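You operate a simulated robot arm through the tools that you are given. There is no shell and no other tool. Be economical: measure what you need, move in short steps, check, and stop when the job is done.

The job below is to be done with a simulated two-armed robot. You get a single attempt, and the scene is never put back.

## Task
Swap the clamped lens for the pink one and clamp it at 10 N.
Fine: hold the blue stand to turn its knob, OPEN before a lens moves. The orange lens goes on the grey block. Scratch and drop nothing.

It is judged by the outcome, as a careful person would: the job done as asked, and still so three seconds after it is handed in. It fails if anything else is knocked over, pushed out of place, dropped, spilled or broken.

## Robot
Two 6-joint arms with two-finger parallel grippers on one trunk, on a base that drives. Base frame: it is fixed to the floor where the robot stands at the start and does not move with it; the origin is under the middle of the robot, x ahead of it, y to its left, z up; the surface under the hand at the start is at about z = 91. Units: cm, rad, N and s.
The left shoulder is at the start at [7, 16.6, 143.2], the right one opposite. With the tool pointing down near the work surface each hand reaches from about 42 to 84 cm from the robot's upright axis, wherever it stands, measured 20 degrees to its own side. Places, roughly: brush [25, 200, 100]; caddy [-25, 225, 100]; clamp knob [50, -10, 90]; clamp pad [50, 0, 100]; dose dial [-70, 190, 110]; flat lever [-60, 190, 100]; gauge stand [-50, 225, 100]; lens block (5x5x4 cm) [50, 30, 90]; meter stand [-75, 225, 100]; pot [25, 200, 100]; pump stand [-75, 175, 100]; sliding post [-10, 220, 90]; square cup [-50, 175, 100]; top of the grey lens block [50, -30, 90]; tray with two handles [-25, 200, 25]; upright lever [-40, 220, 100]. Payload 3.91 kg a hand.
Tool frame (each hand has its own): the origin (TCP) lies between the finger pads and is the grasp point; the fingertips stand 3 cm ahead of it; z points along the fingers, y is the line along which they close. Largest opening 11 cm; finger width 2, thickness 1; the body of the gripper, 4.8 by 11.2 cm, starts 5.5 cm behind the TCP.
Orientation is that of the tool frame in the base frame, as [roll, pitch, yaw] about the fixed x, y, z axes, in that order (R = Rz(yaw) Ry(pitch) Rx(roll)). With the fingers straight down and closing along the base's y, the tool's x points along the base's -x, its y along +y and its z along -z.

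## Interface
- The arms move only by the tool jog_arm. It takes "left_moves", "right_moves" or both (then of equal length, played together; a hand with none holds still); each is a list of rows, each an object (a shift or turn left out is 0, a gripper value left out holds the last) with "dr": the turn, a rotation vector about the tool's x, y, z in rad, a list of three; "dp": the shift along the tool's x, y, z in cm, a list of three; "grip": the closure, from 0 (fully open) to 1 (shut). In form: [{"dr": [ax, ay, az], "dp": [x, y, z], "grip": grip}, ...]. A call has 1 to 10 rows; each row shifts and turns the commanded pose from where the row before left it, along the tool's axes as they then stand. A row lasts 0.2 s, in which the tool goes at most 5 cm and 0.15 rad; a call with a longer step from one row to the next is refused whole, and so is a gripper value outside its range. Where a pose cannot be reached the arm comes as near as it can. A force on the tool above 40 N (or 10 N above the force at the start of the call, whichever is more), or a blocked arm, ends the call early, and 0.2 s more pass. Each finger travels about 10.8 cm/s and halts on what it meets, pressing with about 43 N; the grip force reading is that of the motor and also rises with nothing between the fingers. The clock runs only during rows and for 0.2 s after the last one: add rows that do not move to give the fingers time. The reply holds the time, the measured pose of the TCP, the force on the tool along the base axes, the opening and the grip force, in the units named above and with some noise, with the torque about the TCP (base axes, N m) and any sound that the robot's microphone picked up.
- Cameras (640 x 400 px; columns grow to the right, rows downward): "scene" is now at [12.02, -0.62, 163.09]; the picture's right is [-0.08, -1.00, 0.00], its down [-0.83, 0.07, -0.56] and it looks along [0.55, -0.04, -0.83] (base axes); focal length 277 px, centre (320, 200). "left" rides on the left gripper at [7.7, -0.7, -11.4] in its tool frame; the picture's right is [0.09, 1.00, 0.00], its down [-0.80, 0.07, -0.59] and it looks along [-0.59, 0.05, 0.80] (tool axes); focal length 270 px, centre (320, 200). "right" rides on the right gripper at [7.7, 0.7, -11.4] in its tool frame; the picture's right is [-0.09, 1.00, 0.00], its down [-0.80, -0.07, -0.59] and it looks along [-0.59, -0.05, 0.80] (tool axes); focal length 270 px, centre (320, 200). There is no depth. A picture from a camera that has moved, and an enlarged one, comes with that camera's place and axes in the base frame and with its lens.
- grab_frame(camera): a new picture of that camera. The clock stands still meanwhile.
- lift_body(by): slides the trunk up (or, below 0, down) by that many cm; the arms and the scene camera ride with it, the base frame stays. It gives what a move gives, with no picture.
- drive_base(legs): drives the robot by 1 to 6 legs, each [ahead, left, turn to the left] in cm, cm and rad, along the robot's own axes; the way and the turn of a leg run together, so that a leg with both is an arc; at most 150 cm and 3.142 rad a leg. The arms and the cameras ride along, it lands a little off, and it stops where it bumps. It gives what a move gives.
- pan_tilt(pan, tilt): turns the head with the scene camera to pan (to the left, within 1.501 rad either way) and tilt (down, from -0.506 to 1.204), counted from straight ahead of the robot. It gives what a move gives.
- zoom(camera, box): a new picture of the part [left, top, right, bottom] of that camera's present view, enlarged. The clock stands still meanwhile.
- finish_job(): hands the job in; it is judged then, once.

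Go step by step. Nothing tells you exact positions but the pictures and the camera data: compare them with the known pose of the tool, close in by small moves and look again before you grip or let go. The budget is 120 turns and 88 pictures, counting those below and the enlarged ones. Unless the task says otherwise, let go and move clear before handing in, and close with one line.

The tools are called after "Request:" as name(argument=value, ...) on one line, values as JSON. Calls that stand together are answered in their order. jog_arm: Moves the arms, as the interface text tells. Its arguments: {"type":"object","properties":{"left_moves":{"type":"array","items":{"type":"object","properties":{"dr":{"type":"array","items":{"type":"number"}},"dp":{"type":"array","items":{"type":"number"}},"grip":{"type":"number"}}}},"right_moves":{"type":"array","items":{"type":"object","properties":{"dr":{"type":"array","items":{"type":"number"}},"dp":{"type":"array","items":{"type":"number"}},"grip":{"type":"number"}}}}},"required":[]} The other tools are called the same way: lift_body (by) slides the trunk up or down; drive_base (legs) drives the base; pan_tilt (pan, tilt) turns the head that bears the scene camera; grab_frame (camera) takes a picture; zoom (camera, box) takes an enlarged picture of a part of a camera's view; finish_job () hands the job in.

At the start:

```text
time_s: 0.0
left_eef_pos: [57.32, 28.43, 99.85]
left_tool_rot: [-3.14, 0.0, 3.142]
left_wrist_force: [-0.2, -0.3, 0.0]
left_torque: [0.03, 0.01, 0.01]
left_finger_gap: 10.99
left_grip_force: 0.1
right_eef_pos: [61.49, -31.73, 99.96]
right_tool_rot: [3.141, 0.001, 3.14]
right_wrist_force: [-0.2, 0.2, -0.9]
right_torque: [0.03, 0.02, -0.01]
right_finger_gap: 11.01
right_grip_force: 0.0
trunk travel left (down, up): [-92.7, 1.3]
robot x, y, heading: [-0.06, -0.16, -0.003]
head pan, tilt: [-0.079, 0.983]
```

scene: 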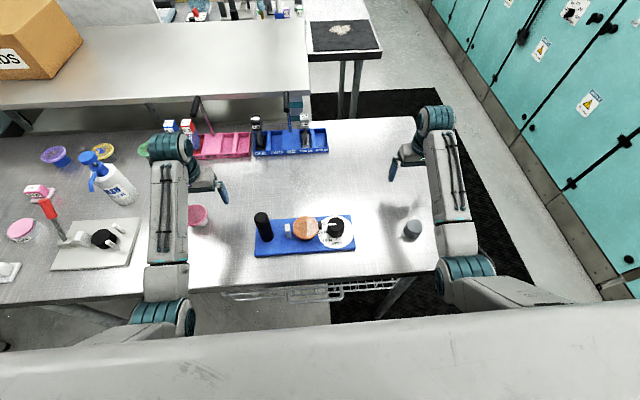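
right: 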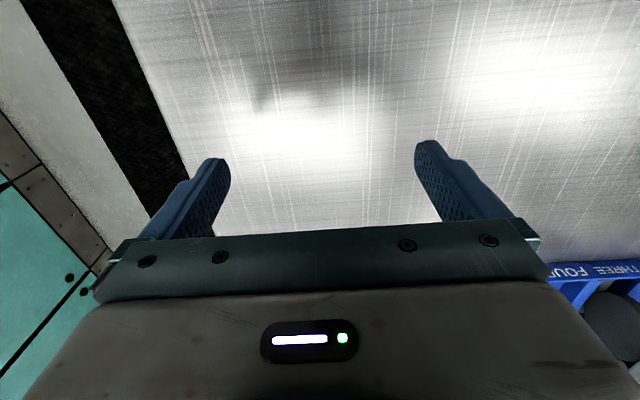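
left: 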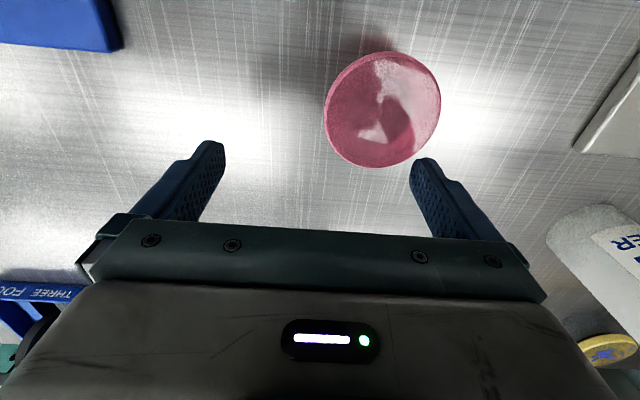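

I see the blue stand with a black post, an orange lens and a knob with dial; a pink lens to the left and a grey block to the right. I'll zoom in on the stand first.

Request:
zoom(camera="scene", box=[240, 190, 368, 270])

Request:
zoom(camera="scene", box=[170, 180, 450, 280])

```text
5.00 times, centred on (304, 230) of scene
camera zoom: at [12.02, -0.62, 163.09], right [-0.08, -1.0, 0.0], down [-0.83, 0.07, -0.56], along [0.55, -0.04, -0.83], focal length 1385 px, centre (400, 50)
```

zoom: 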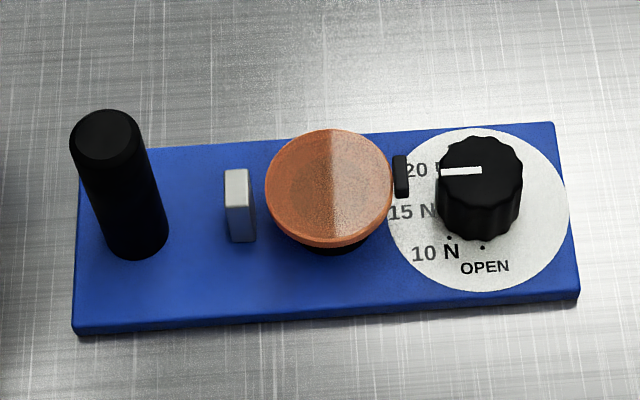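

```text
2.29 times, centred on (310, 230) of scene
camera zoom: at [12.02, -0.62, 163.09], right [-0.08, -1.0, 0.0], down [-0.83, 0.07, -0.56], along [0.55, -0.04, -0.83], focal length 633 px, centre (343, 131)
```

zoom: 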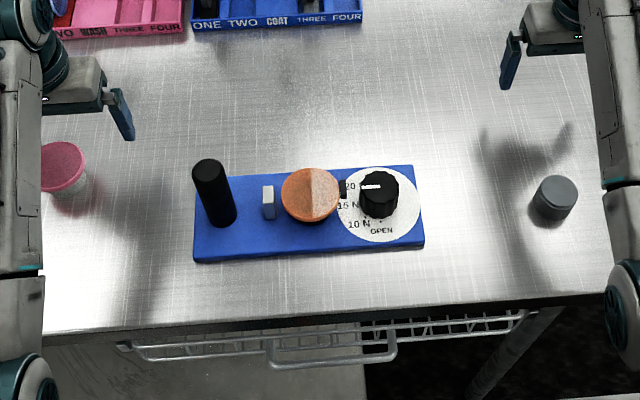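

The stand runs along y at x≈48: post near (47, 11.5) with its top at z≈104, orange lens near (48, 1), knob near (49, -8) set at about 20 N. Pink is near (54, 31) and the grey block near (45, -29). I'll raise both hands for closer views.

Request:
jog_arm(right_moves=[{"dp": [0, 0, -4]}, {"dp": [0, 0, -4]}, {"dp": [2, 3, -3]}, {"dp": [2, 4, -1]}, {"dp": [2, 4, 0]}, {"dp": [2, 4, 0]}, {"dp": [2, 4, 0]}, {"dp": [1.5, 2.7, 0]}], left_moves=[{"dp": [0, 0, -4]}, {"dp": [2, 0, -3]}, {"dp": [3, 0, 0]}, {"dp": [4, 0, 0]}, {}, {}, {}, {}])

Request:
grab_frame(camera="right")

Request:
grab_frame(camera="left")

```text
time_s: 2.0
left_eef_pos: [52.33, 29.54, 98.94]
left_tool_rot: [-3.141, 0.004, -3.141]
left_wrist_force: [-0.6, -1.0, -0.7]
left_torque: [0.0, 0.02, 0.0]
left_finger_gap: 10.99
left_grip_force: 0.0
left hand out of reach, approached as far as the arm can: row 1, 2, 3, 4
right_eef_pos: [57.98, -15.96, 102.76]
right_tool_rot: [-3.07, 0.032, 3.115]
right_wrist_force: [0.1, -0.1, 0.5]
right_torque: [0.02, -0.03, -0.05]
right_finger_gap: 11.0
right_grip_force: 0.0
right hand out of reach, approached as far as the arm can: row 1, 2, 3, 4, 5, 6
trunk travel left (down, up): [-92.7, 1.3]
robot x, y, heading: [-0.04, -0.23, 0.003]
head pan, tilt: [-0.079, 0.983]
stopped in row 8 (right hand): the arm was blocked; the commanded pose is now the measured one
```

```text
82 pictures are left
camera right: at [49.9, -14.14, 114.08], right [0.12, 0.99, -0.07], down [0.78, -0.05, 0.62], along [0.61, -0.13, -0.78], focal length 270 px, centre (320, 200)
```

right: 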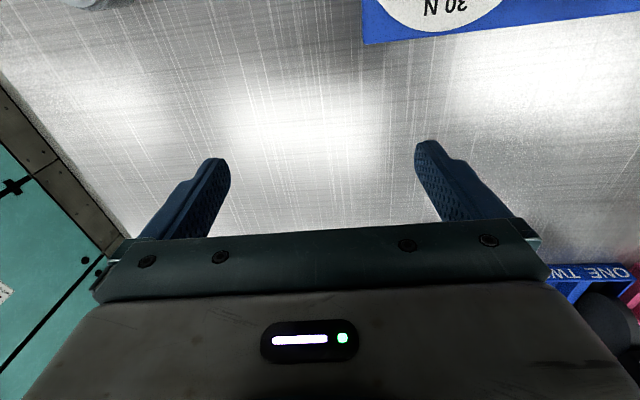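

```text
81 pictures are left
camera left: at [44.65, 28.86, 110.51], right [-0.09, 1.0, 0.0], down [0.8, 0.07, 0.6], along [0.59, 0.05, -0.8], focal length 270 px, centre (320, 200)
```

left: 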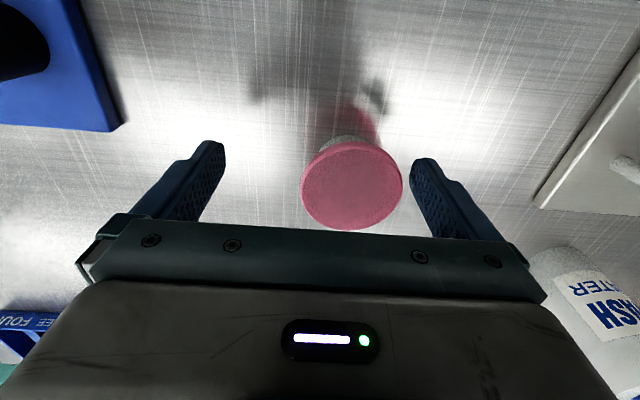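

The hands are too close in to rise any further. I'll back the base up 14 cm so the stand sits mid-reach.

Request:
drive_base(legs=[[-14, 0, 0]])

```text
time_s: 3.3
left_eef_pos: [38.72, 29.5, 99.0]
left_tool_rot: [-3.141, 0.0, 3.141]
left_wrist_force: [0.5, -0.3, 0.0]
left_torque: [0.02, 0.0, -0.01]
left_finger_gap: 11.02
left_grip_force: 0.0
right_eef_pos: [44.23, -15.73, 102.72]
right_tool_rot: [-3.071, 0.031, 3.109]
right_wrist_force: [0.7, 0.7, 0.7]
right_torque: [-0.02, 0.02, 0.03]
right_finger_gap: 10.99
right_grip_force: 0.1
trunk travel left (down, up): [-92.7, 1.3]
robot x, y, heading: [-13.99, -0.26, -0.002]
head pan, tilt: [-0.079, 0.983]
```

Request:
jog_arm(right_moves=[{"dr": [-0.07, 0.031, -0.033]}, {"dp": [0, 0, -3]}, {"dp": [0, 2, -3]}, {"dp": [0, 4, -2]}, {"dp": [0, 4, 0]}, {}])

Request:
grab_frame(camera="right")

Request:
grab_frame(camera="left")

Request:
grab_frame(camera="scene")

```text
time_s: 4.9
left_eef_pos: [38.24, 29.67, 99.03]
left_tool_rot: [3.141, 0.002, 3.14]
left_wrist_force: [0.6, -0.9, 0.5]
left_torque: [0.02, -0.02, -0.01]
left_finger_gap: 11.01
left_grip_force: 0.1
right_eef_pos: [47.96, -12.86, 103.57]
right_tool_rot: [-3.035, 0.006, 3.084]
right_wrist_force: [-1.5, 0.3, 0.5]
right_torque: [0.02, 0.03, -0.01]
right_finger_gap: 10.98
right_grip_force: 0.0
right hand out of reach, approached as far as the arm can: row 1, 2, 3, 4, 5
trunk travel left (down, up): [-92.7, 1.3]
robot x, y, heading: [-13.69, -0.04, -0.006]
head pan, tilt: [-0.079, 0.983]
stopped in row 6 (right hand): the arm was blocked; the commanded pose is now the measured one
```

```text
80 pictures are left
camera right: at [40.35, -10.45, 114.94], right [0.15, 0.98, -0.11], down [0.8, -0.05, 0.6], along [0.59, -0.17, -0.79], focal length 270 px, centre (320, 200)
```

right: 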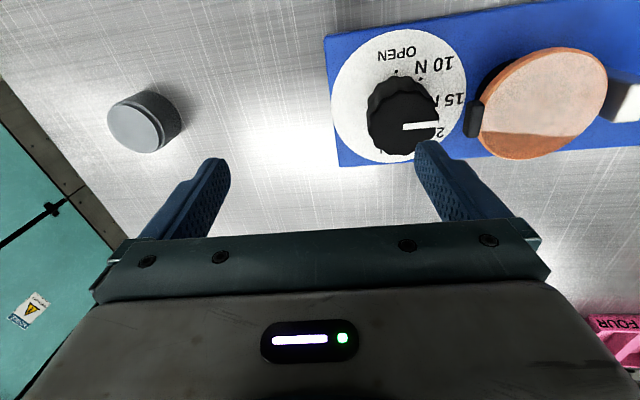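

```text
79 pictures are left
camera left: at [30.74, 28.9, 110.54], right [-0.09, 1.0, 0.0], down [0.8, 0.07, 0.6], along [0.59, 0.05, -0.8], focal length 270 px, centre (320, 200)
```

left: 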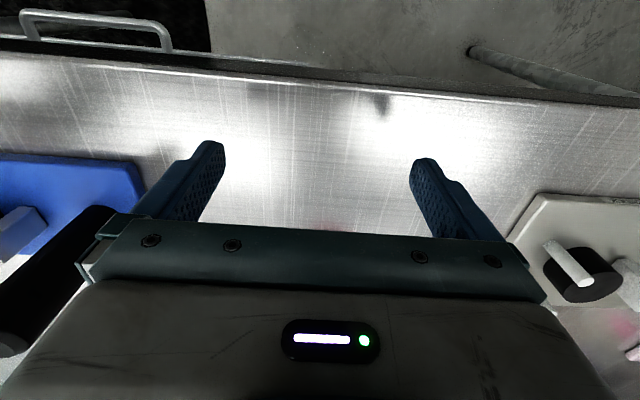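

```text
78 pictures are left
camera scene: at [-1.9, -0.63, 163.1], right [-0.08, -1.0, 0.0], down [-0.83, 0.07, -0.56], along [0.55, -0.04, -0.83], focal length 277 px, centre (320, 200)
```

scene: 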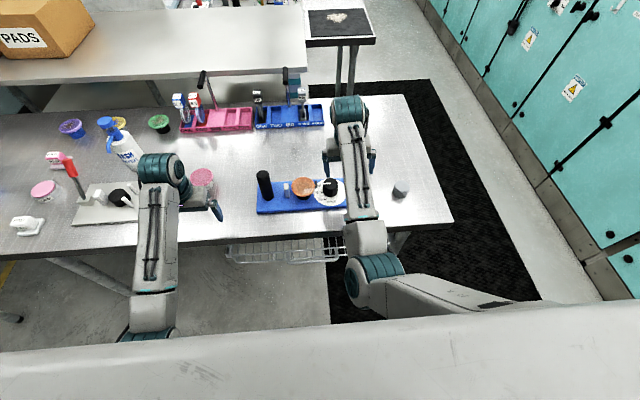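

The right arm hits a reach limit near z≈104 here. I'll raise the trunk the little that is left and test whether the arm can go higher farther out, away from the stand.

Request:
lift_body(by=1.2)

Request:
jog_arm(right_moves=[{"dp": [0, -4, 0]}, {"dp": [-3, -4, 0], "dr": [-0.05, 0, -0.03]}, {"dp": [-4, -2, 0], "dr": [-0.057, 0, -0.028]}, {"dp": [0, 0, -2]}, {"dp": [0, 0, -2]}, {"dp": [0, 0, -2]}, {}])

```text
time_s: 5.5
left_eef_pos: [38.4, 29.64, 100.24]
left_tool_rot: [3.141, 0.004, 3.141]
left_wrist_force: [-0.2, -0.6, -0.4]
left_torque: [-0.02, -0.03, 0.02]
left_finger_gap: 10.99
left_grip_force: 0.1
right_eef_pos: [48.02, -12.75, 104.73]
right_tool_rot: [-3.034, 0.008, 3.083]
right_wrist_force: [0.1, 0.4, 0.2]
right_torque: [-0.01, 0.02, 0.01]
right_finger_gap: 11.02
right_grip_force: 0.0
trunk travel left (down, up): [-93.9, 0.1]
robot x, y, heading: [-13.35, -0.13, -0.001]
head pan, tilt: [-0.079, 0.983]
```

```text
time_s: 7.1
left_eef_pos: [38.46, 29.71, 100.3]
left_tool_rot: [-3.141, 0.006, 3.14]
left_wrist_force: [0.0, 1.5, 0.8]
left_torque: [0.01, -0.02, 0.03]
left_finger_gap: 11.0
left_grip_force: 0.0
right_eef_pos: [55.71, -22.7, 110.14]
right_tool_rot: [3.139, 0.005, -3.141]
right_wrist_force: [-0.9, -0.2, -0.3]
right_torque: [0.01, 0.01, -0.02]
right_finger_gap: 10.98
right_grip_force: 0.1
right hand out of reach, approached as far as the arm can: row 5, 6
trunk travel left (down, up): [-93.9, 0.1]
robot x, y, heading: [-14.17, -0.12, 0.001]
head pan, tilt: [-0.079, 0.983]
```

Reach height grows with distance, so I'll back off another 6 cm.

Request:
drive_base(legs=[[-6, 0, 0]])

Request:
jog_arm(right_moves=[{"dp": [3, 3, 0]}, {"dp": [3, 3, 0]}, {"dp": [0, 3, 0]}, {"dp": [0, 3, 0]}, {}])

Request:
grab_frame(camera="right")

```text
time_s: 8.1
left_eef_pos: [33.19, 29.75, 99.78]
left_tool_rot: [-3.141, -0.005, 3.14]
left_wrist_force: [1.1, 1.1, -0.8]
left_torque: [-0.03, 0.04, 0.01]
left_finger_gap: 11.0
left_grip_force: 0.0
right_eef_pos: [50.67, -22.67, 109.49]
right_tool_rot: [3.138, -0.007, -3.14]
right_wrist_force: [0.5, 0.3, -0.7]
right_torque: [0.02, 0.02, 0.04]
right_finger_gap: 10.98
right_grip_force: 0.0
trunk travel left (down, up): [-93.9, 0.1]
robot x, y, heading: [-19.51, 0.08, 0.0]
head pan, tilt: [-0.079, 0.983]
```

```text
time_s: 9.3
left_eef_pos: [32.6, 29.63, 100.19]
left_tool_rot: [3.141, 0.001, 3.139]
left_wrist_force: [-0.9, -0.6, -0.8]
left_torque: [0.0, 0.03, -0.03]
left_finger_gap: 11.0
left_grip_force: 0.0
right_eef_pos: [45.87, -10.2, 107.37]
right_tool_rot: [3.14, 0.001, -3.14]
right_wrist_force: [0.6, 0.1, 0.2]
right_torque: [0.02, 0.02, 0.02]
right_finger_gap: 10.99
right_grip_force: 0.0
right hand out of reach, approached as far as the arm can: row 1, 2
trunk travel left (down, up): [-93.9, 0.1]
robot x, y, heading: [-19.67, 0.28, -0.001]
head pan, tilt: [-0.079, 0.983]
```

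```text
77 pictures are left
camera right: at [38.08, -9.57, 118.89], right [0.09, 1.0, 0.0], down [0.8, -0.07, 0.6], along [0.59, -0.05, -0.8], focal length 270 px, centre (320, 200)
```

right: 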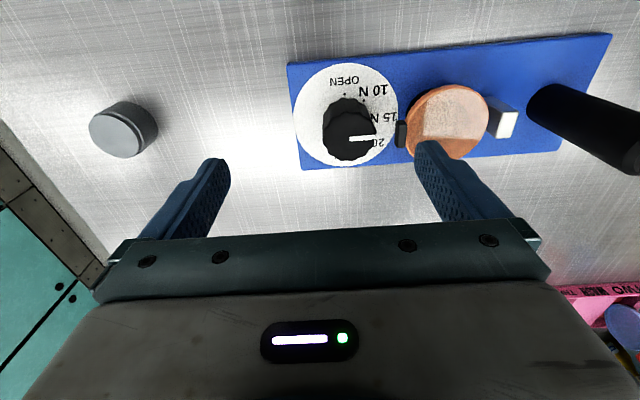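

Request:
zoom(camera="right", box=[280, 50, 440, 150])

Request:
zoom(camera="right", box=[380, 50, 640, 190])

```text
4.00 times, centred on (360, 100) of right
camera zoom: at [38.08, -9.57, 118.89], right [0.09, 1.0, 0.0], down [0.8, -0.07, 0.6], along [0.59, -0.05, -0.8], focal length 1081 px, centre (160, 600)
```

zoom: 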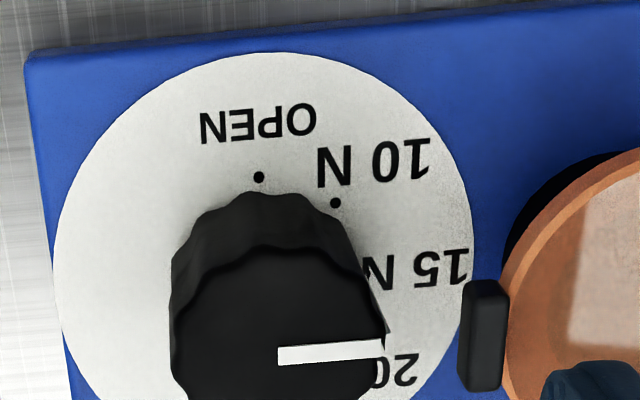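

```text
2.46 times, centred on (510, 120) of right
camera zoom: at [38.08, -9.57, 118.89], right [0.09, 1.0, 0.0], down [0.8, -0.07, 0.6], along [0.59, -0.05, -0.8], focal length 665 px, centre (-148, 397)
```

zoom: 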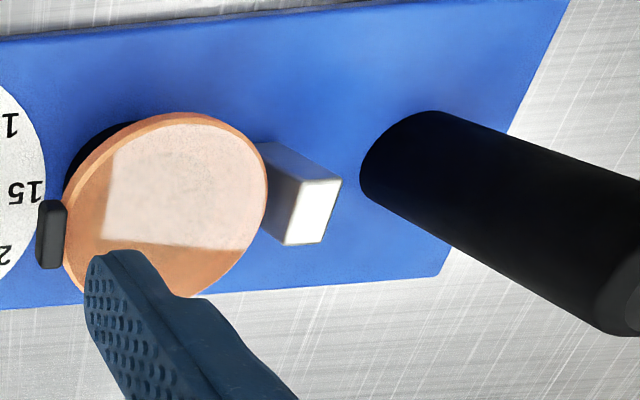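

The post is at about (47.6, 11.6). I'll bring the left hand in behind it at z≈102 with the fingers straddling in y, then look.

Request:
jog_arm(left_moves=[{"dp": [-3, 0, -1]}, {"dp": [-3, -2, -1]}, {"dp": [-2, -4, 0]}, {"dp": [0, -4, 0]}, {"dp": [0, -4, 0], "grip": 0.2}, {"dp": [0, -4, 0]}, {}])

Request:
grab_frame(camera="left")

```text
time_s: 10.9
left_eef_pos: [40.62, 12.19, 102.18]
left_tool_rot: [3.135, 0.005, -3.138]
left_wrist_force: [0.7, 0.0, 0.7]
left_torque: [-0.01, 0.01, 0.0]
left_finger_gap: 8.8
left_grip_force: 0.1
right_eef_pos: [45.73, -10.19, 107.33]
right_tool_rot: [3.139, 0.006, -3.14]
right_wrist_force: [0.5, 0.8, 0.5]
right_torque: [-0.02, 0.01, 0.01]
right_finger_gap: 10.99
right_grip_force: 0.0
trunk travel left (down, up): [-93.9, 0.1]
robot x, y, heading: [-19.87, 0.25, -0.001]
head pan, tilt: [-0.079, 0.983]
```

```text
74 pictures are left
camera left: at [32.98, 11.42, 113.63], right [-0.09, 1.0, 0.01], down [0.8, 0.07, 0.6], along [0.6, 0.06, -0.8], focal length 270 px, centre (320, 200)
```

left: 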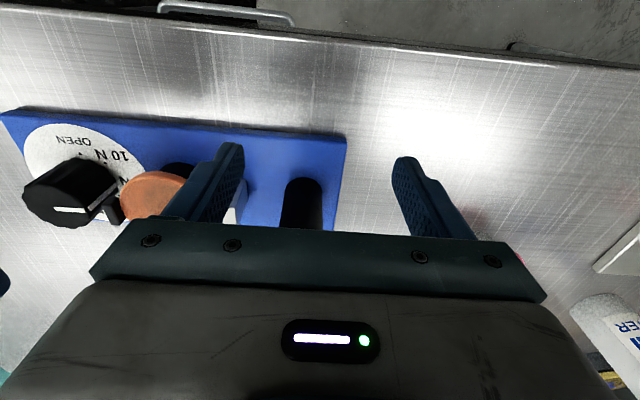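

The post lies between the fingers and slightly toward -y. I'll slide in around it and close.

Request:
jog_arm(left_moves=[{"dp": [0, -0.7, 0]}, {"dp": [-2.3, 0, 0]}, {"dp": [-2.3, 0, 0]}, {"dp": [-2.2, 0, 0]}, {}])

Request:
grab_frame(camera="scene")

Request:
grab_frame(camera="right")

```text
time_s: 12.1
left_eef_pos: [47.3, 10.67, 102.33]
left_tool_rot: [-3.141, 0.004, 3.14]
left_wrist_force: [-0.7, 1.0, 0.1]
left_torque: [-0.02, -0.03, 0.04]
left_finger_gap: 8.82
left_grip_force: 0.1
right_eef_pos: [45.73, -10.31, 107.38]
right_tool_rot: [3.139, 0.004, -3.138]
right_wrist_force: [-0.9, -0.3, 0.6]
right_torque: [0.0, -0.01, -0.01]
right_finger_gap: 11.02
right_grip_force: 0.1
trunk travel left (down, up): [-93.9, 0.1]
robot x, y, heading: [-19.48, 0.08, 0.001]
head pan, tilt: [-0.079, 0.983]
```

```text
73 pictures are left
camera scene: at [-7.83, -0.65, 164.29], right [-0.08, -1.0, 0.0], down [-0.83, 0.07, -0.56], along [0.55, -0.04, -0.83], focal length 277 px, centre (320, 200)
```

scene: 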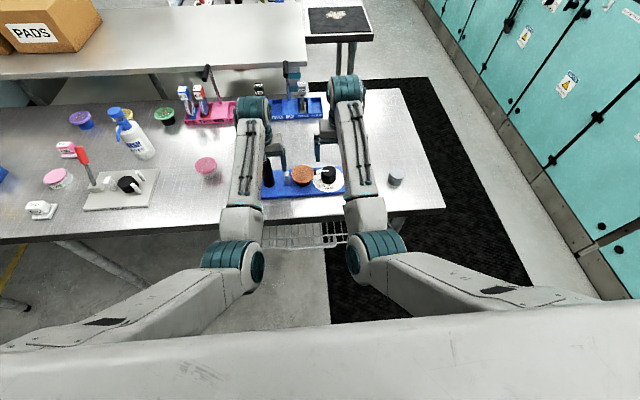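

```text
72 pictures are left
camera right: at [37.94, -9.62, 118.96], right [0.09, 1.0, 0.0], down [0.8, -0.07, 0.6], along [0.59, -0.05, -0.8], focal length 270 px, centre (320, 200)
```

right: 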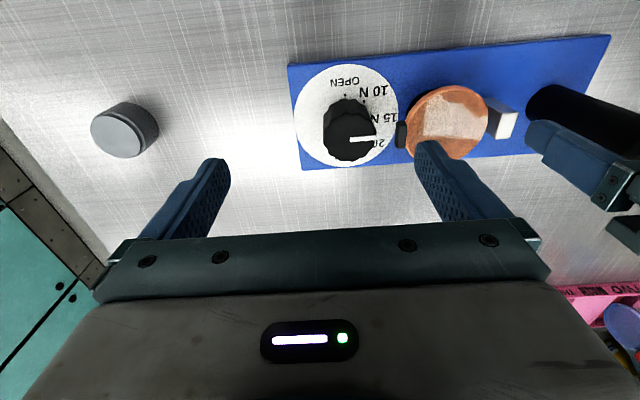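

Request:
jog_arm(left_moves=[{"dp": [-0.4, 0.8, 0]}, {"grip": 0.35}, {"grip": 0.5}, {"grip": 0.55}, {}])

Request:
zoom(camera="right", box=[440, 60, 640, 240])

Request:
zoom(camera="scene", box=[230, 130, 410, 230])

```text
time_s: 13.3
left_eef_pos: [47.64, 11.61, 102.25]
left_tool_rot: [3.141, 0.006, 3.139]
left_wrist_force: [-0.8, 0.0, -0.1]
left_torque: [0.02, 0.02, 0.0]
left_finger_gap: 4.96
left_grip_force: 0.2
right_eef_pos: [45.77, -10.29, 107.43]
right_tool_rot: [3.14, 0.004, -3.141]
right_wrist_force: [-0.5, 0.4, 0.4]
right_torque: [0.0, 0.01, -0.02]
right_finger_gap: 11.02
right_grip_force: 0.1
trunk travel left (down, up): [-93.9, 0.1]
robot x, y, heading: [-19.61, 0.02, 0.001]
head pan, tilt: [-0.079, 0.983]
```

```text
2.22 times, centred on (540, 150) of right
camera zoom: at [37.98, -9.59, 118.94], right [0.09, 1.0, 0.0], down [0.8, -0.07, 0.6], along [0.59, -0.05, -0.8], focal length 601 px, centre (-169, 311)
```

zoom: 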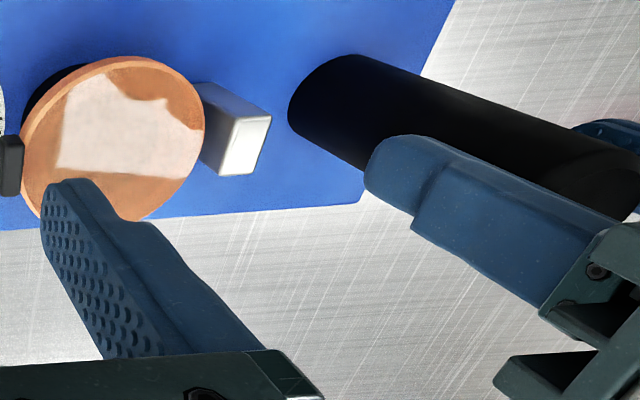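

```text
3.56 times, centred on (320, 180) of scene
camera zoom: at [-7.78, -0.6, 164.29], right [-0.08, -1.0, 0.0], down [-0.83, 0.07, -0.56], along [0.55, -0.04, -0.83], focal length 985 px, centre (320, 271)
```

zoom: 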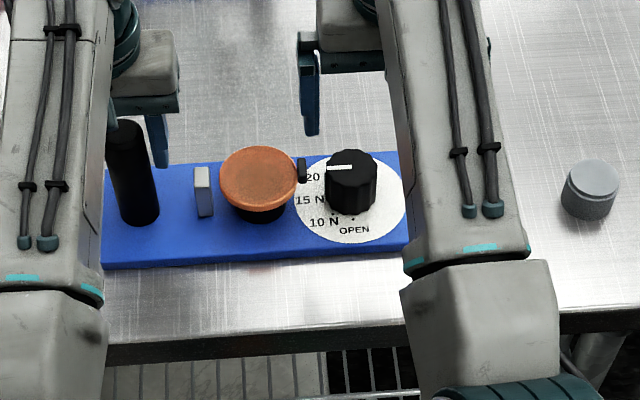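

The fingers line up with the post, so I'll close on it.

Request:
jog_arm(left_moves=[{"dp": [0, -0.2, 0]}, {"grip": 0.62}, {"grip": 0.67}, {"grip": 0.72}, {"grip": 0.8}, {"grip": 0.8}])

```text
time_s: 14.7
left_eef_pos: [47.73, 11.52, 102.34]
left_tool_rot: [3.141, 0.003, 3.139]
left_wrist_force: [0.4, -0.1, 0.1]
left_torque: [0.51, 0.02, -0.03]
left_finger_gap: 3.52
left_grip_force: 43.1
right_eef_pos: [45.74, -10.21, 107.35]
right_tool_rot: [3.139, 0.004, -3.141]
right_wrist_force: [0.0, 0.0, 0.0]
right_torque: [0.0, 0.0, -0.02]
right_finger_gap: 11.0
right_grip_force: 0.0
trunk travel left (down, up): [-93.9, 0.1]
robot x, y, heading: [-19.78, 0.06, -0.003]
head pan, tilt: [-0.079, 0.983]
```

The stand is held at 3.5 cm gap. Now the right hand goes over the knob and turns +45° so its finger line avoids the jaw through the whole turn.

Request:
jog_arm(right_moves=[{"dp": [-1.6, 2.5, 0]}, {"dr": [0, 0, -0.131]}, {"dr": [0, 0, -0.131]}, {"dr": [0, 0, -0.131]}, {"dr": [0, 0, -0.131]}, {"dr": [0, 0, -0.131]}, {"dr": [0, 0, -0.13], "grip": 0.2}, {}])

Request:
grab_frame(camera="right")

Request:
zoom(camera="scene", box=[230, 130, 410, 230])

```text
time_s: 16.5
left_eef_pos: [47.77, 11.38, 102.22]
left_tool_rot: [3.141, 0.004, 3.14]
left_wrist_force: [0.8, 0.3, 0.4]
left_torque: [0.48, -0.03, -0.04]
left_finger_gap: 3.53
left_grip_force: 43.4
right_eef_pos: [47.54, -7.77, 107.49]
right_tool_rot: [-3.141, 0.002, -2.352]
right_wrist_force: [1.0, 0.5, 0.7]
right_torque: [-0.02, 0.01, -0.01]
right_finger_gap: 8.8
right_grip_force: 0.2
trunk travel left (down, up): [-93.9, 0.1]
robot x, y, heading: [-19.94, 0.18, -0.001]
head pan, tilt: [-0.079, 0.983]
```

```text
69 pictures are left
camera right: at [41.58, -12.84, 119.04], right [-0.64, 0.76, 0.0], down [0.61, 0.52, 0.6], along [0.46, 0.39, -0.8], focal length 270 px, centre (320, 200)
```

right: 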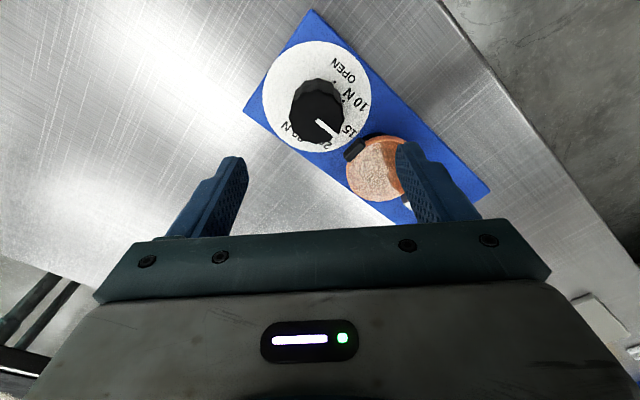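

```text
3.56 times, centred on (320, 180) of scene
camera zoom: at [-7.78, -0.63, 164.29], right [-0.08, -1.0, 0.0], down [-0.83, 0.07, -0.56], along [0.55, -0.04, -0.83], focal length 985 px, centre (320, 271)
```

zoom: 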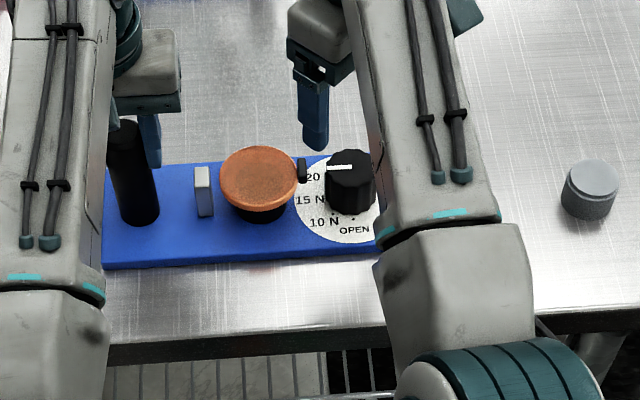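

Request:
zoom(camera="right", box=[240, 0, 400, 160])

```text
2.50 times, centred on (320, 80) of right
camera zoom: at [41.58, -12.84, 119.04], right [-0.64, 0.76, 0.0], down [0.61, 0.52, 0.6], along [0.46, 0.39, -0.8], focal length 676 px, centre (320, 500)
```

zoom: 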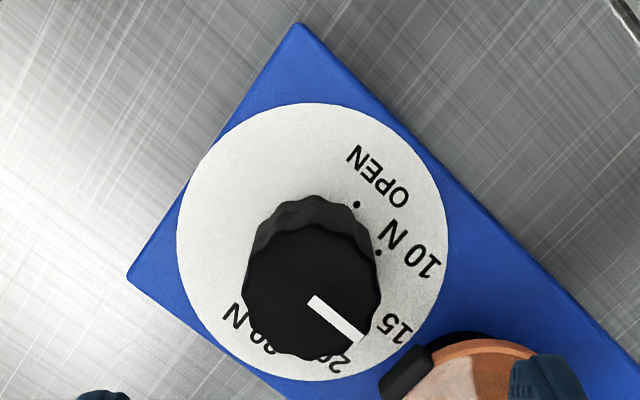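

The knob axis is at about (47.75, -7.95) with its top at z≈98.5. The pointer is near +y and OPEN is at -x. I'll descend partway and check.

Request:
jog_arm(right_moves=[{"dp": [0, -0.28, 2]}, {"dp": [0, 0, 2.5]}, {"dp": [0, 0, 2.5]}, {}])

Request:
grab_frame(camera="right")

```text
time_s: 17.5
left_eef_pos: [47.74, 11.47, 102.27]
left_tool_rot: [-3.142, 0.002, 3.139]
left_wrist_force: [0.8, 0.9, 1.1]
left_torque: [0.51, 0.04, 0.0]
left_finger_gap: 3.58
left_grip_force: 42.8
right_eef_pos: [47.67, -7.9, 100.58]
right_tool_rot: [3.141, 0.005, -2.355]
right_wrist_force: [-0.5, 0.0, 0.9]
right_torque: [0.02, -0.02, -0.02]
right_finger_gap: 8.81
right_grip_force: 0.0
trunk travel left (down, up): [-93.9, 0.1]
robot x, y, heading: [-20.03, -0.05, -0.002]
head pan, tilt: [-0.079, 0.983]
```

```text
66 pictures are left
camera right: at [41.7, -12.89, 112.12], right [-0.64, 0.77, 0.0], down [0.61, 0.52, 0.6], along [0.46, 0.38, -0.8], focal length 270 px, centre (320, 200)
```

right: 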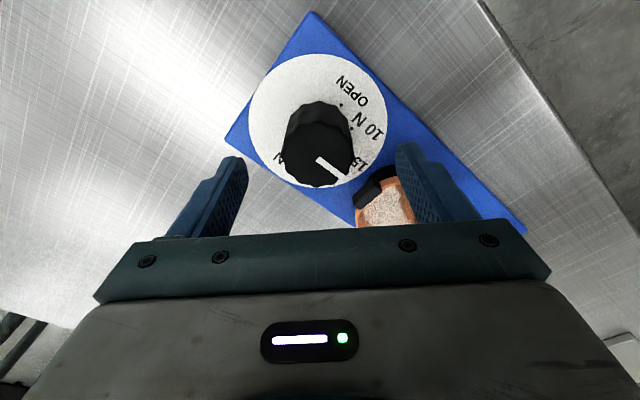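

Request:
jog_arm(right_moves=[{"dp": [0, 0, 2]}, {"dp": [0, 0, 1.8]}, {"grip": 0.4}, {"grip": 0.52}, {}])

Request:
grab_frame(camera="right")

```text
time_s: 18.7
left_eef_pos: [47.61, 11.41, 102.3]
left_tool_rot: [-3.141, 0.004, 3.14]
left_wrist_force: [-0.6, 0.1, 0.7]
left_torque: [0.56, 0.02, 0.01]
left_finger_gap: 3.55
left_grip_force: 43.1
right_eef_pos: [47.7, -8.11, 96.84]
right_tool_rot: [-3.142, 0.002, -2.356]
right_wrist_force: [0.2, -0.9, -0.6]
right_torque: [0.0, 0.01, -0.02]
right_finger_gap: 5.29
right_grip_force: 0.1
trunk travel left (down, up): [-93.9, 0.1]
robot x, y, heading: [-20.09, -0.35, 0.001]
head pan, tilt: [-0.079, 0.983]
```

```text
65 pictures are left
camera right: at [41.76, -13.11, 108.38], right [-0.64, 0.77, 0.0], down [0.61, 0.52, 0.6], along [0.46, 0.38, -0.8], focal length 270 px, centre (320, 200)
```

right: 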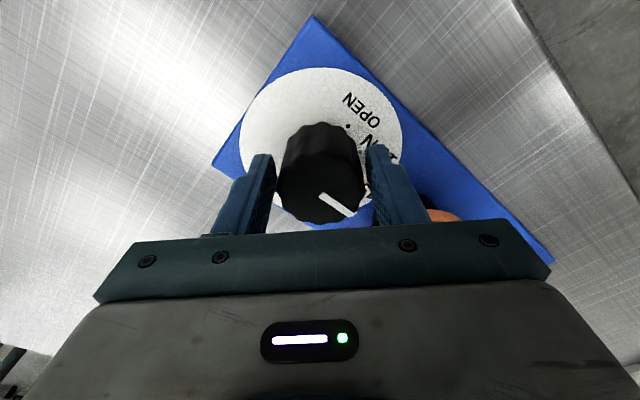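

Request:
jog_arm(right_moves=[{"grip": 0.58}, {"grip": 0.64}, {"grip": 0.75}, {}])

```text
time_s: 19.7
left_eef_pos: [47.69, 11.45, 102.28]
left_tool_rot: [3.141, 0.003, 3.14]
left_wrist_force: [2.9, -1.6, 1.3]
left_torque: [0.84, 0.17, 0.14]
left_finger_gap: 3.54
left_grip_force: 42.8
right_eef_pos: [47.84, -8.13, 96.87]
right_tool_rot: [-3.141, 0.002, -2.355]
right_wrist_force: [-0.9, 2.9, -0.7]
right_torque: [-0.34, -0.25, -0.01]
right_finger_gap: 4.48
right_grip_force: 43.0
trunk travel left (down, up): [-93.9, 0.1]
robot x, y, heading: [-19.72, 0.21, -0.007]
head pan, tilt: [-0.079, 0.983]
```

Gripped. I'll turn +45° first and look.

Request:
jog_arm(right_moves=[{"dr": [0, 0, -0.13]}, {"dr": [0, 0, -0.13]}, {"dr": [0, 0, -0.13]}, {"dr": [0, 0, -0.13]}, {"dr": [0, 0, -0.13]}, {"dr": [0, 0, -0.13]}, {}])

Request:
grab_frame(camera="right")

```text
time_s: 21.3
left_eef_pos: [47.5, 11.43, 102.31]
left_tool_rot: [3.139, 0.003, 3.141]
left_wrist_force: [-3.5, 13.0, 1.5]
left_torque: [-0.48, 0.32, -0.29]
left_finger_gap: 3.54
left_grip_force: 43.3
right_eef_pos: [47.8, -8.16, 96.87]
right_tool_rot: [-3.138, 0.0, -1.572]
right_wrist_force: [4.7, -15.5, 7.4]
right_torque: [-0.07, 0.37, -0.04]
right_finger_gap: 4.52
right_grip_force: 42.9
trunk travel left (down, up): [-93.9, 0.1]
robot x, y, heading: [-19.87, 0.26, 0.001]
head pan, tilt: [-0.079, 0.983]
```

```text
64 pictures are left
camera right: at [47.01, -15.85, 108.4], right [-1.0, 0.09, 0.0], down [0.07, 0.8, 0.59], along [0.06, 0.59, -0.8], focal length 270 px, centre (320, 200)
```

right: 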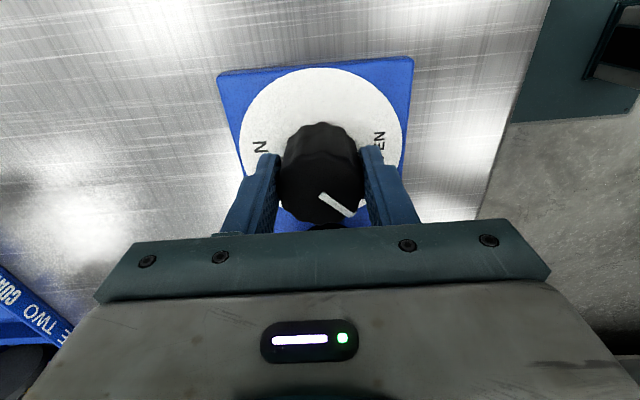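

The pointer is turning with the hand and is now around 10 N. I'll ease the side load a little and continue to OPEN.

Request:
jog_arm(right_moves=[{"dp": [0.2, 0, 0]}, {"dr": [0, 0, -0.13]}, {"dr": [0, 0, -0.13]}, {"dr": [0, 0, -0.13]}, {"dr": [0, 0, -0.13]}, {"dr": [0, 0, -0.13]}, {"dr": [0, 0, -0.135]}, {}])

Request:
grab_frame(camera="right")

Request:
zoom(camera="scene", box=[240, 130, 400, 230])

```text
time_s: 23.1
left_eef_pos: [47.56, 11.49, 102.19]
left_tool_rot: [-3.141, 0.002, 3.139]
left_wrist_force: [0.1, -5.9, -3.3]
left_torque: [0.85, -0.27, 0.42]
left_finger_gap: 3.56
left_grip_force: 42.7
right_eef_pos: [47.66, -8.09, 96.85]
right_tool_rot: [-3.136, -0.001, -0.787]
right_wrist_force: [1.7, 8.1, 13.1]
right_torque: [-0.16, 0.85, -0.7]
right_finger_gap: 4.51
right_grip_force: 42.8
trunk travel left (down, up): [-93.9, 0.1]
robot x, y, heading: [-19.59, -0.24, 0.001]
head pan, tilt: [-0.079, 0.983]
```

```text
63 pictures are left
camera right: at [52.62, -14.08, 108.4], right [-0.77, -0.64, -0.01], down [-0.52, 0.61, 0.59], along [-0.38, 0.46, -0.8], focal length 270 px, centre (320, 200)
```

right: 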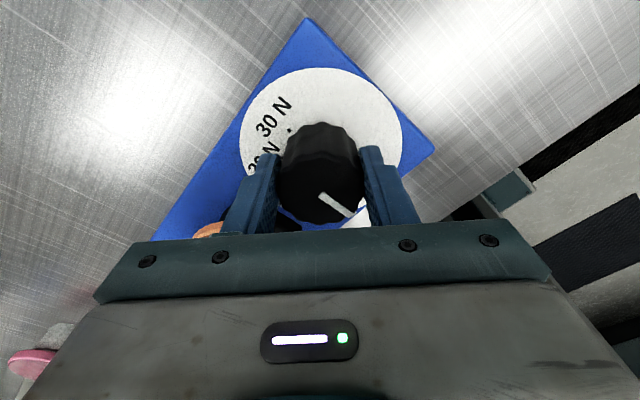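

```text
4.00 times, centred on (320, 180) of scene
camera zoom: at [-7.88, -0.51, 164.3], right [-0.08, -1.0, 0.0], down [-0.83, 0.07, -0.56], along [0.55, -0.04, -0.83], focal length 1108 px, centre (320, 280)
```

zoom: 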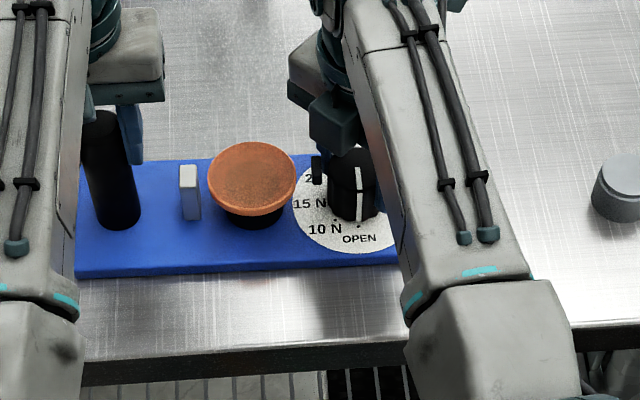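

The pointer is on OPEN and the black jaw has backed off the lens. I'll open the right fingers just slightly, to keep clear of the jaw, and lift straight up.

Request:
jog_arm(right_moves=[{"grip": 0.54}, {"grip": 0.52}, {}, {"dp": [0, 0, -2]}, {"dp": [0, 0, -3]}, {"dp": [0, 0, -3]}, {}])

Request:
grab_frame(camera="right")

Request:
zoom(camera="scene", box=[240, 130, 400, 230])

```text
time_s: 24.7
left_eef_pos: [47.56, 11.5, 102.27]
left_tool_rot: [3.141, 0.005, 3.14]
left_wrist_force: [1.4, 0.4, 2.5]
left_torque: [0.57, 0.17, -0.03]
left_finger_gap: 3.51
left_grip_force: 42.7
right_eef_pos: [47.56, -8.55, 105.19]
right_tool_rot: [-3.138, 0.0, -0.788]
right_wrist_force: [0.0, -0.9, -0.4]
right_torque: [-0.01, -0.04, -0.02]
right_finger_gap: 5.26
right_grip_force: 0.1
trunk travel left (down, up): [-93.9, 0.1]
robot x, y, heading: [-19.77, -0.32, -0.005]
head pan, tilt: [-0.079, 0.983]
```

```text
61 pictures are left
camera right: at [52.5, -14.53, 116.54], right [-0.77, -0.64, 0.0], down [-0.52, 0.62, 0.59], along [-0.38, 0.46, -0.8], focal length 270 px, centre (320, 200)
```

right: 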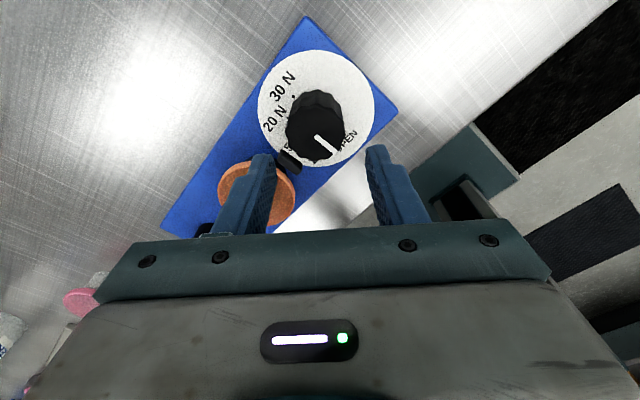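

```text
4.00 times, centred on (320, 180) of scene
camera zoom: at [-7.77, -0.63, 164.29], right [-0.08, -1.0, 0.0], down [-0.83, 0.07, -0.56], along [0.55, -0.04, -0.83], focal length 1108 px, centre (320, 280)
```

zoom: 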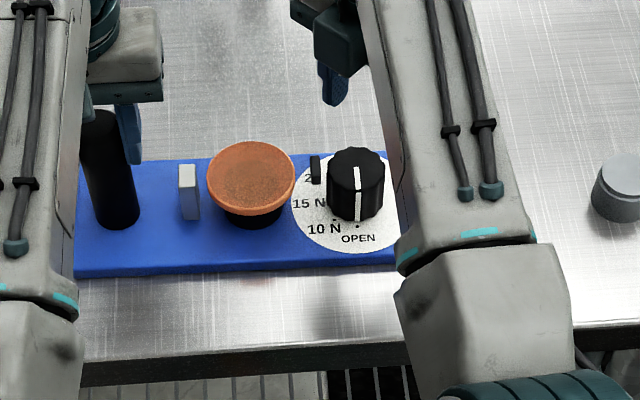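

The knob is at OPEN and the jaw is off the lens. I'll release the post with the left hand and back it out, while the right hand turns to grip along x and moves above the orange lens at about (47.4, 0.65, top 97).

Request:
jog_arm(left_moves=[{"grip": 0.6}, {"grip": 0.45}, {"grip": 0.35}, {"dp": [2.3, 0, 0]}, {"dp": [2.3, 0, 0]}, {"dp": [2.4, 0, 0]}, {"dp": [0, 3, 0]}, {"dp": [0, 4, 0]}, {"dp": [0, 4, 0]}], right_moves=[{"dr": [0, 0, 0.13]}, {"dr": [0, 0, 0.13]}, {"dr": [0, 0, 0.13]}, {"dr": [0, 0, 0.13]}, {"dr": [0, 0, 0.13], "dp": [0, 0, -1]}, {"dr": [0, 0, 0.134], "grip": 0.15}, {"dp": [-3, 0, 0]}, {"dp": [-3, 0, 0]}, {"dp": [-3, 0.15, 0]}])

Request:
grab_frame(camera="right")

Request:
zoom(camera="scene", box=[160, 110, 420, 240])

```text
time_s: 26.7
left_eef_pos: [40.82, 22.5, 102.15]
left_tool_rot: [-3.14, 0.004, 3.14]
left_wrist_force: [-0.3, 0.2, -0.4]
left_torque: [-0.03, -0.04, -0.02]
left_finger_gap: 7.12
left_grip_force: 0.0
right_eef_pos: [48.94, -2.1, 105.1]
right_tool_rot: [-3.139, -0.024, -1.596]
right_wrist_force: [0.1, 0.7, -0.2]
right_torque: [0.02, -0.01, 0.0]
right_finger_gap: 9.35
right_grip_force: 0.0
right hand out of reach, approached as far as the arm can: row 9
trunk travel left (down, up): [-93.9, 0.1]
robot x, y, heading: [-19.91, -0.14, -0.005]
head pan, tilt: [-0.079, 0.983]
```

```text
59 pictures are left
camera right: at [48.03, -9.57, 116.78], right [-0.99, 0.11, 0.0], down [0.09, 0.81, 0.58], along [0.07, 0.57, -0.82], focal length 270 px, centre (320, 200)
```

right: 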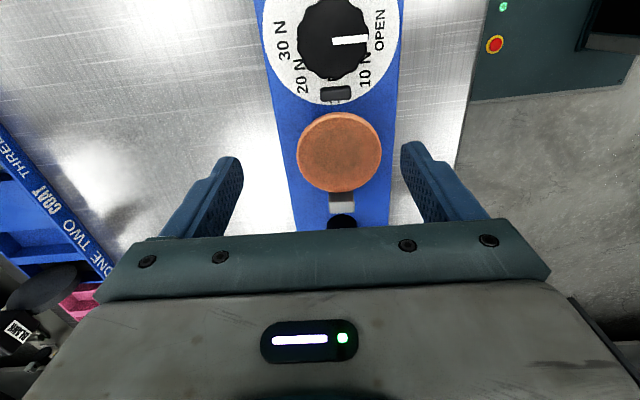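

```text
2.46 times, centred on (290, 175) of scene
camera zoom: at [-7.71, -0.5, 164.29], right [-0.08, -1.0, 0.0], down [-0.83, 0.07, -0.55], along [0.55, -0.05, -0.83], focal length 682 px, centre (394, 262)
```

zoom: 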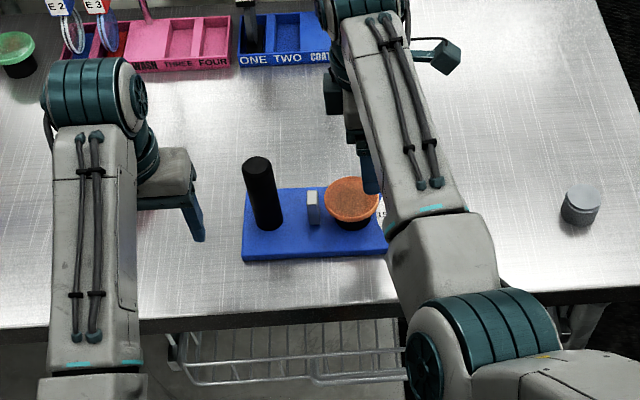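

Request:
jog_arm(right_moves=[{"dp": [0, 0, 2]}, {"dp": [0, 0, 1.5]}, {}, {}])

Request:
grab_frame(camera="right")

```text
time_s: 27.7
left_eef_pos: [40.59, 22.52, 102.21]
left_tool_rot: [-3.141, 0.003, 3.141]
left_wrist_force: [-0.3, -0.1, -0.8]
left_torque: [0.0, -0.01, -0.02]
left_finger_gap: 7.2
left_grip_force: 0.0
right_eef_pos: [49.3, -1.62, 102.72]
right_tool_rot: [-3.122, -0.011, -1.588]
right_wrist_force: [0.4, -0.4, 0.7]
right_torque: [-0.01, -0.02, -0.02]
right_finger_gap: 9.35
right_grip_force: 0.1
trunk travel left (down, up): [-93.9, 0.1]
robot x, y, heading: [-19.62, 0.0, 0.0]
head pan, tilt: [-0.079, 0.983]
```

```text
57 pictures are left
camera right: at [48.21, -9.15, 114.48], right [-0.99, 0.1, -0.02], down [0.07, 0.81, 0.59], along [0.08, 0.58, -0.81], focal length 270 px, centre (320, 200)
```

right: 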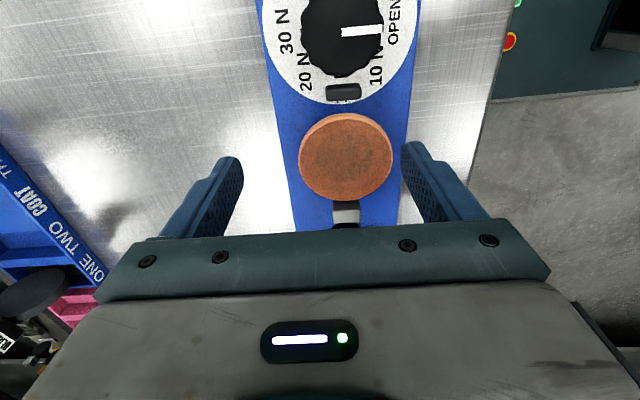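

The right arm is at its limit reaching across with this wrist angle. I'll pull the hand back to the right, then shift the base 12 cm left so the lens sits in better reach.

Request:
jog_arm(right_moves=[{"dp": [3.5, 0, 0]}, {"dp": [3.5, 0, 0]}, {"dp": [3.5, 0, 0]}, {"dp": [3.5, 0, -1]}, {"dp": [0, 0, -1]}, {}])

Request:
drive_base(legs=[[0, 12, 0]])

Request:
jog_arm(right_moves=[{}, {}])

Request:
grab_frame(camera="right")

```text
time_s: 29.1
left_eef_pos: [40.83, 22.44, 102.11]
left_tool_rot: [-3.14, 0.003, 3.141]
left_wrist_force: [1.1, 0.1, 0.0]
left_torque: [-0.01, 0.01, 0.01]
left_finger_gap: 7.16
left_grip_force: 0.1
right_eef_pos: [48.2, -14.26, 104.16]
right_tool_rot: [-3.138, 0.002, -1.57]
right_wrist_force: [-0.4, -0.1, -0.5]
right_torque: [0.03, -0.04, 0.01]
right_finger_gap: 9.35
right_grip_force: 0.0
trunk travel left (down, up): [-93.9, 0.1]
robot x, y, heading: [-19.92, 0.19, -0.002]
head pan, tilt: [-0.079, 0.983]
```

```text
time_s: 30.3
left_eef_pos: [40.7, 34.29, 102.16]
left_tool_rot: [3.141, 0.002, 3.139]
left_wrist_force: [0.3, -0.8, -0.6]
left_torque: [0.0, 0.01, 0.02]
left_finger_gap: 7.13
left_grip_force: 0.2
right_eef_pos: [48.17, -2.33, 104.18]
right_tool_rot: [-3.138, 0.004, -1.574]
right_wrist_force: [-0.6, 0.1, 0.4]
right_torque: [0.03, -0.01, 0.01]
right_finger_gap: 9.38
right_grip_force: 0.0
trunk travel left (down, up): [-93.9, 0.1]
robot x, y, heading: [-19.58, 12.48, 0.002]
head pan, tilt: [-0.079, 0.983]
```

```text
time_s: 30.9
left_eef_pos: [40.75, 34.32, 102.25]
left_tool_rot: [-3.14, 0.003, 3.14]
left_wrist_force: [0.7, -0.7, -0.9]
left_torque: [0.03, 0.0, 0.01]
left_finger_gap: 7.15
left_grip_force: 0.0
right_eef_pos: [48.06, -2.27, 104.13]
right_tool_rot: [-3.14, 0.004, -1.574]
right_wrist_force: [-0.6, 0.4, -0.1]
right_torque: [-0.01, 0.02, -0.01]
right_finger_gap: 9.33
right_grip_force: 0.1
trunk travel left (down, up): [-93.9, 0.1]
robot x, y, heading: [-19.81, 12.01, -0.003]
head pan, tilt: [-0.079, 0.983]
```

```text
56 pictures are left
camera right: at [47.37, -10.09, 115.71], right [-1.0, 0.09, 0.0], down [0.07, 0.8, 0.6], along [0.06, 0.59, -0.8], focal length 270 px, centre (320, 200)
```

right: 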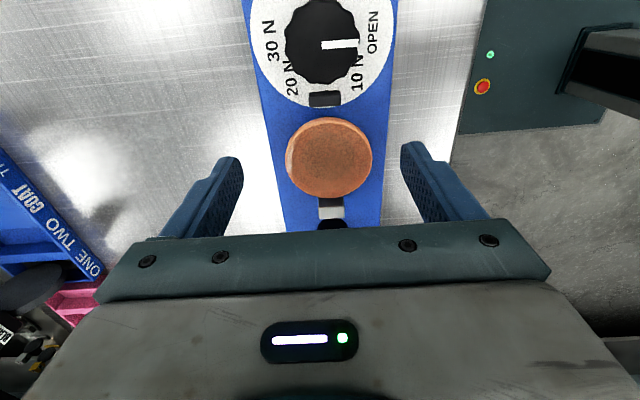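

Request:
jog_arm(right_moves=[{"dp": [-2.0, 0.35, 0]}, {"dp": [0, 0, 2]}, {"dp": [0, 0, 1.5]}, {}])

Request:
grab_frame(camera="right")

Request:
zoom(camera="scene", box=[300, 100, 480, 220])

```text
time_s: 31.9
left_eef_pos: [40.74, 34.52, 102.32]
left_tool_rot: [-3.138, 0.003, -3.141]
left_wrist_force: [0.6, 0.0, 0.1]
left_torque: [-0.03, -0.01, 0.0]
left_finger_gap: 7.16
left_grip_force: 0.1
right_eef_pos: [47.68, -0.15, 100.71]
right_tool_rot: [-3.137, 0.001, -1.573]
right_wrist_force: [-0.8, 0.6, 0.5]
right_torque: [-0.04, -0.01, 0.02]
right_finger_gap: 9.34
right_grip_force: 0.1
trunk travel left (down, up): [-93.9, 0.1]
robot x, y, heading: [-19.33, 12.03, 0.001]
head pan, tilt: [-0.079, 0.983]
```

```text
55 pictures are left
camera right: at [46.91, -7.85, 112.21], right [-1.0, 0.09, 0.0], down [0.07, 0.8, 0.6], along [0.06, 0.59, -0.8], focal length 270 px, centre (320, 200)
```

right: 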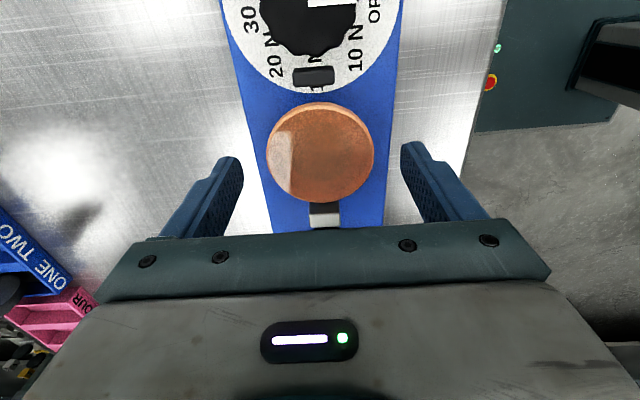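

```text
3.33 times, centred on (390, 160) of scene
camera zoom: at [-7.79, 11.59, 164.29], right [-0.08, -1.0, 0.0], down [-0.83, 0.07, -0.56], along [0.55, -0.05, -0.83], focal length 924 px, centre (87, 333)
```

zoom: 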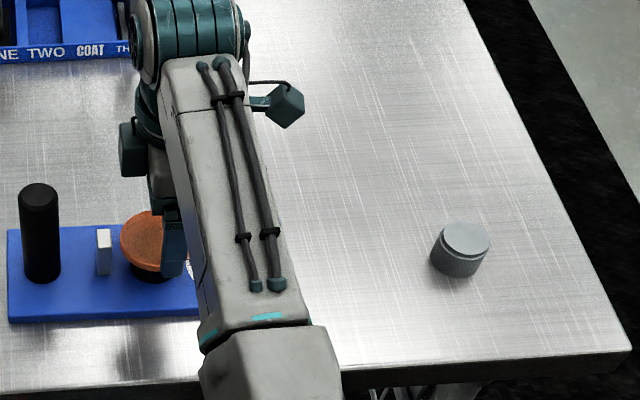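

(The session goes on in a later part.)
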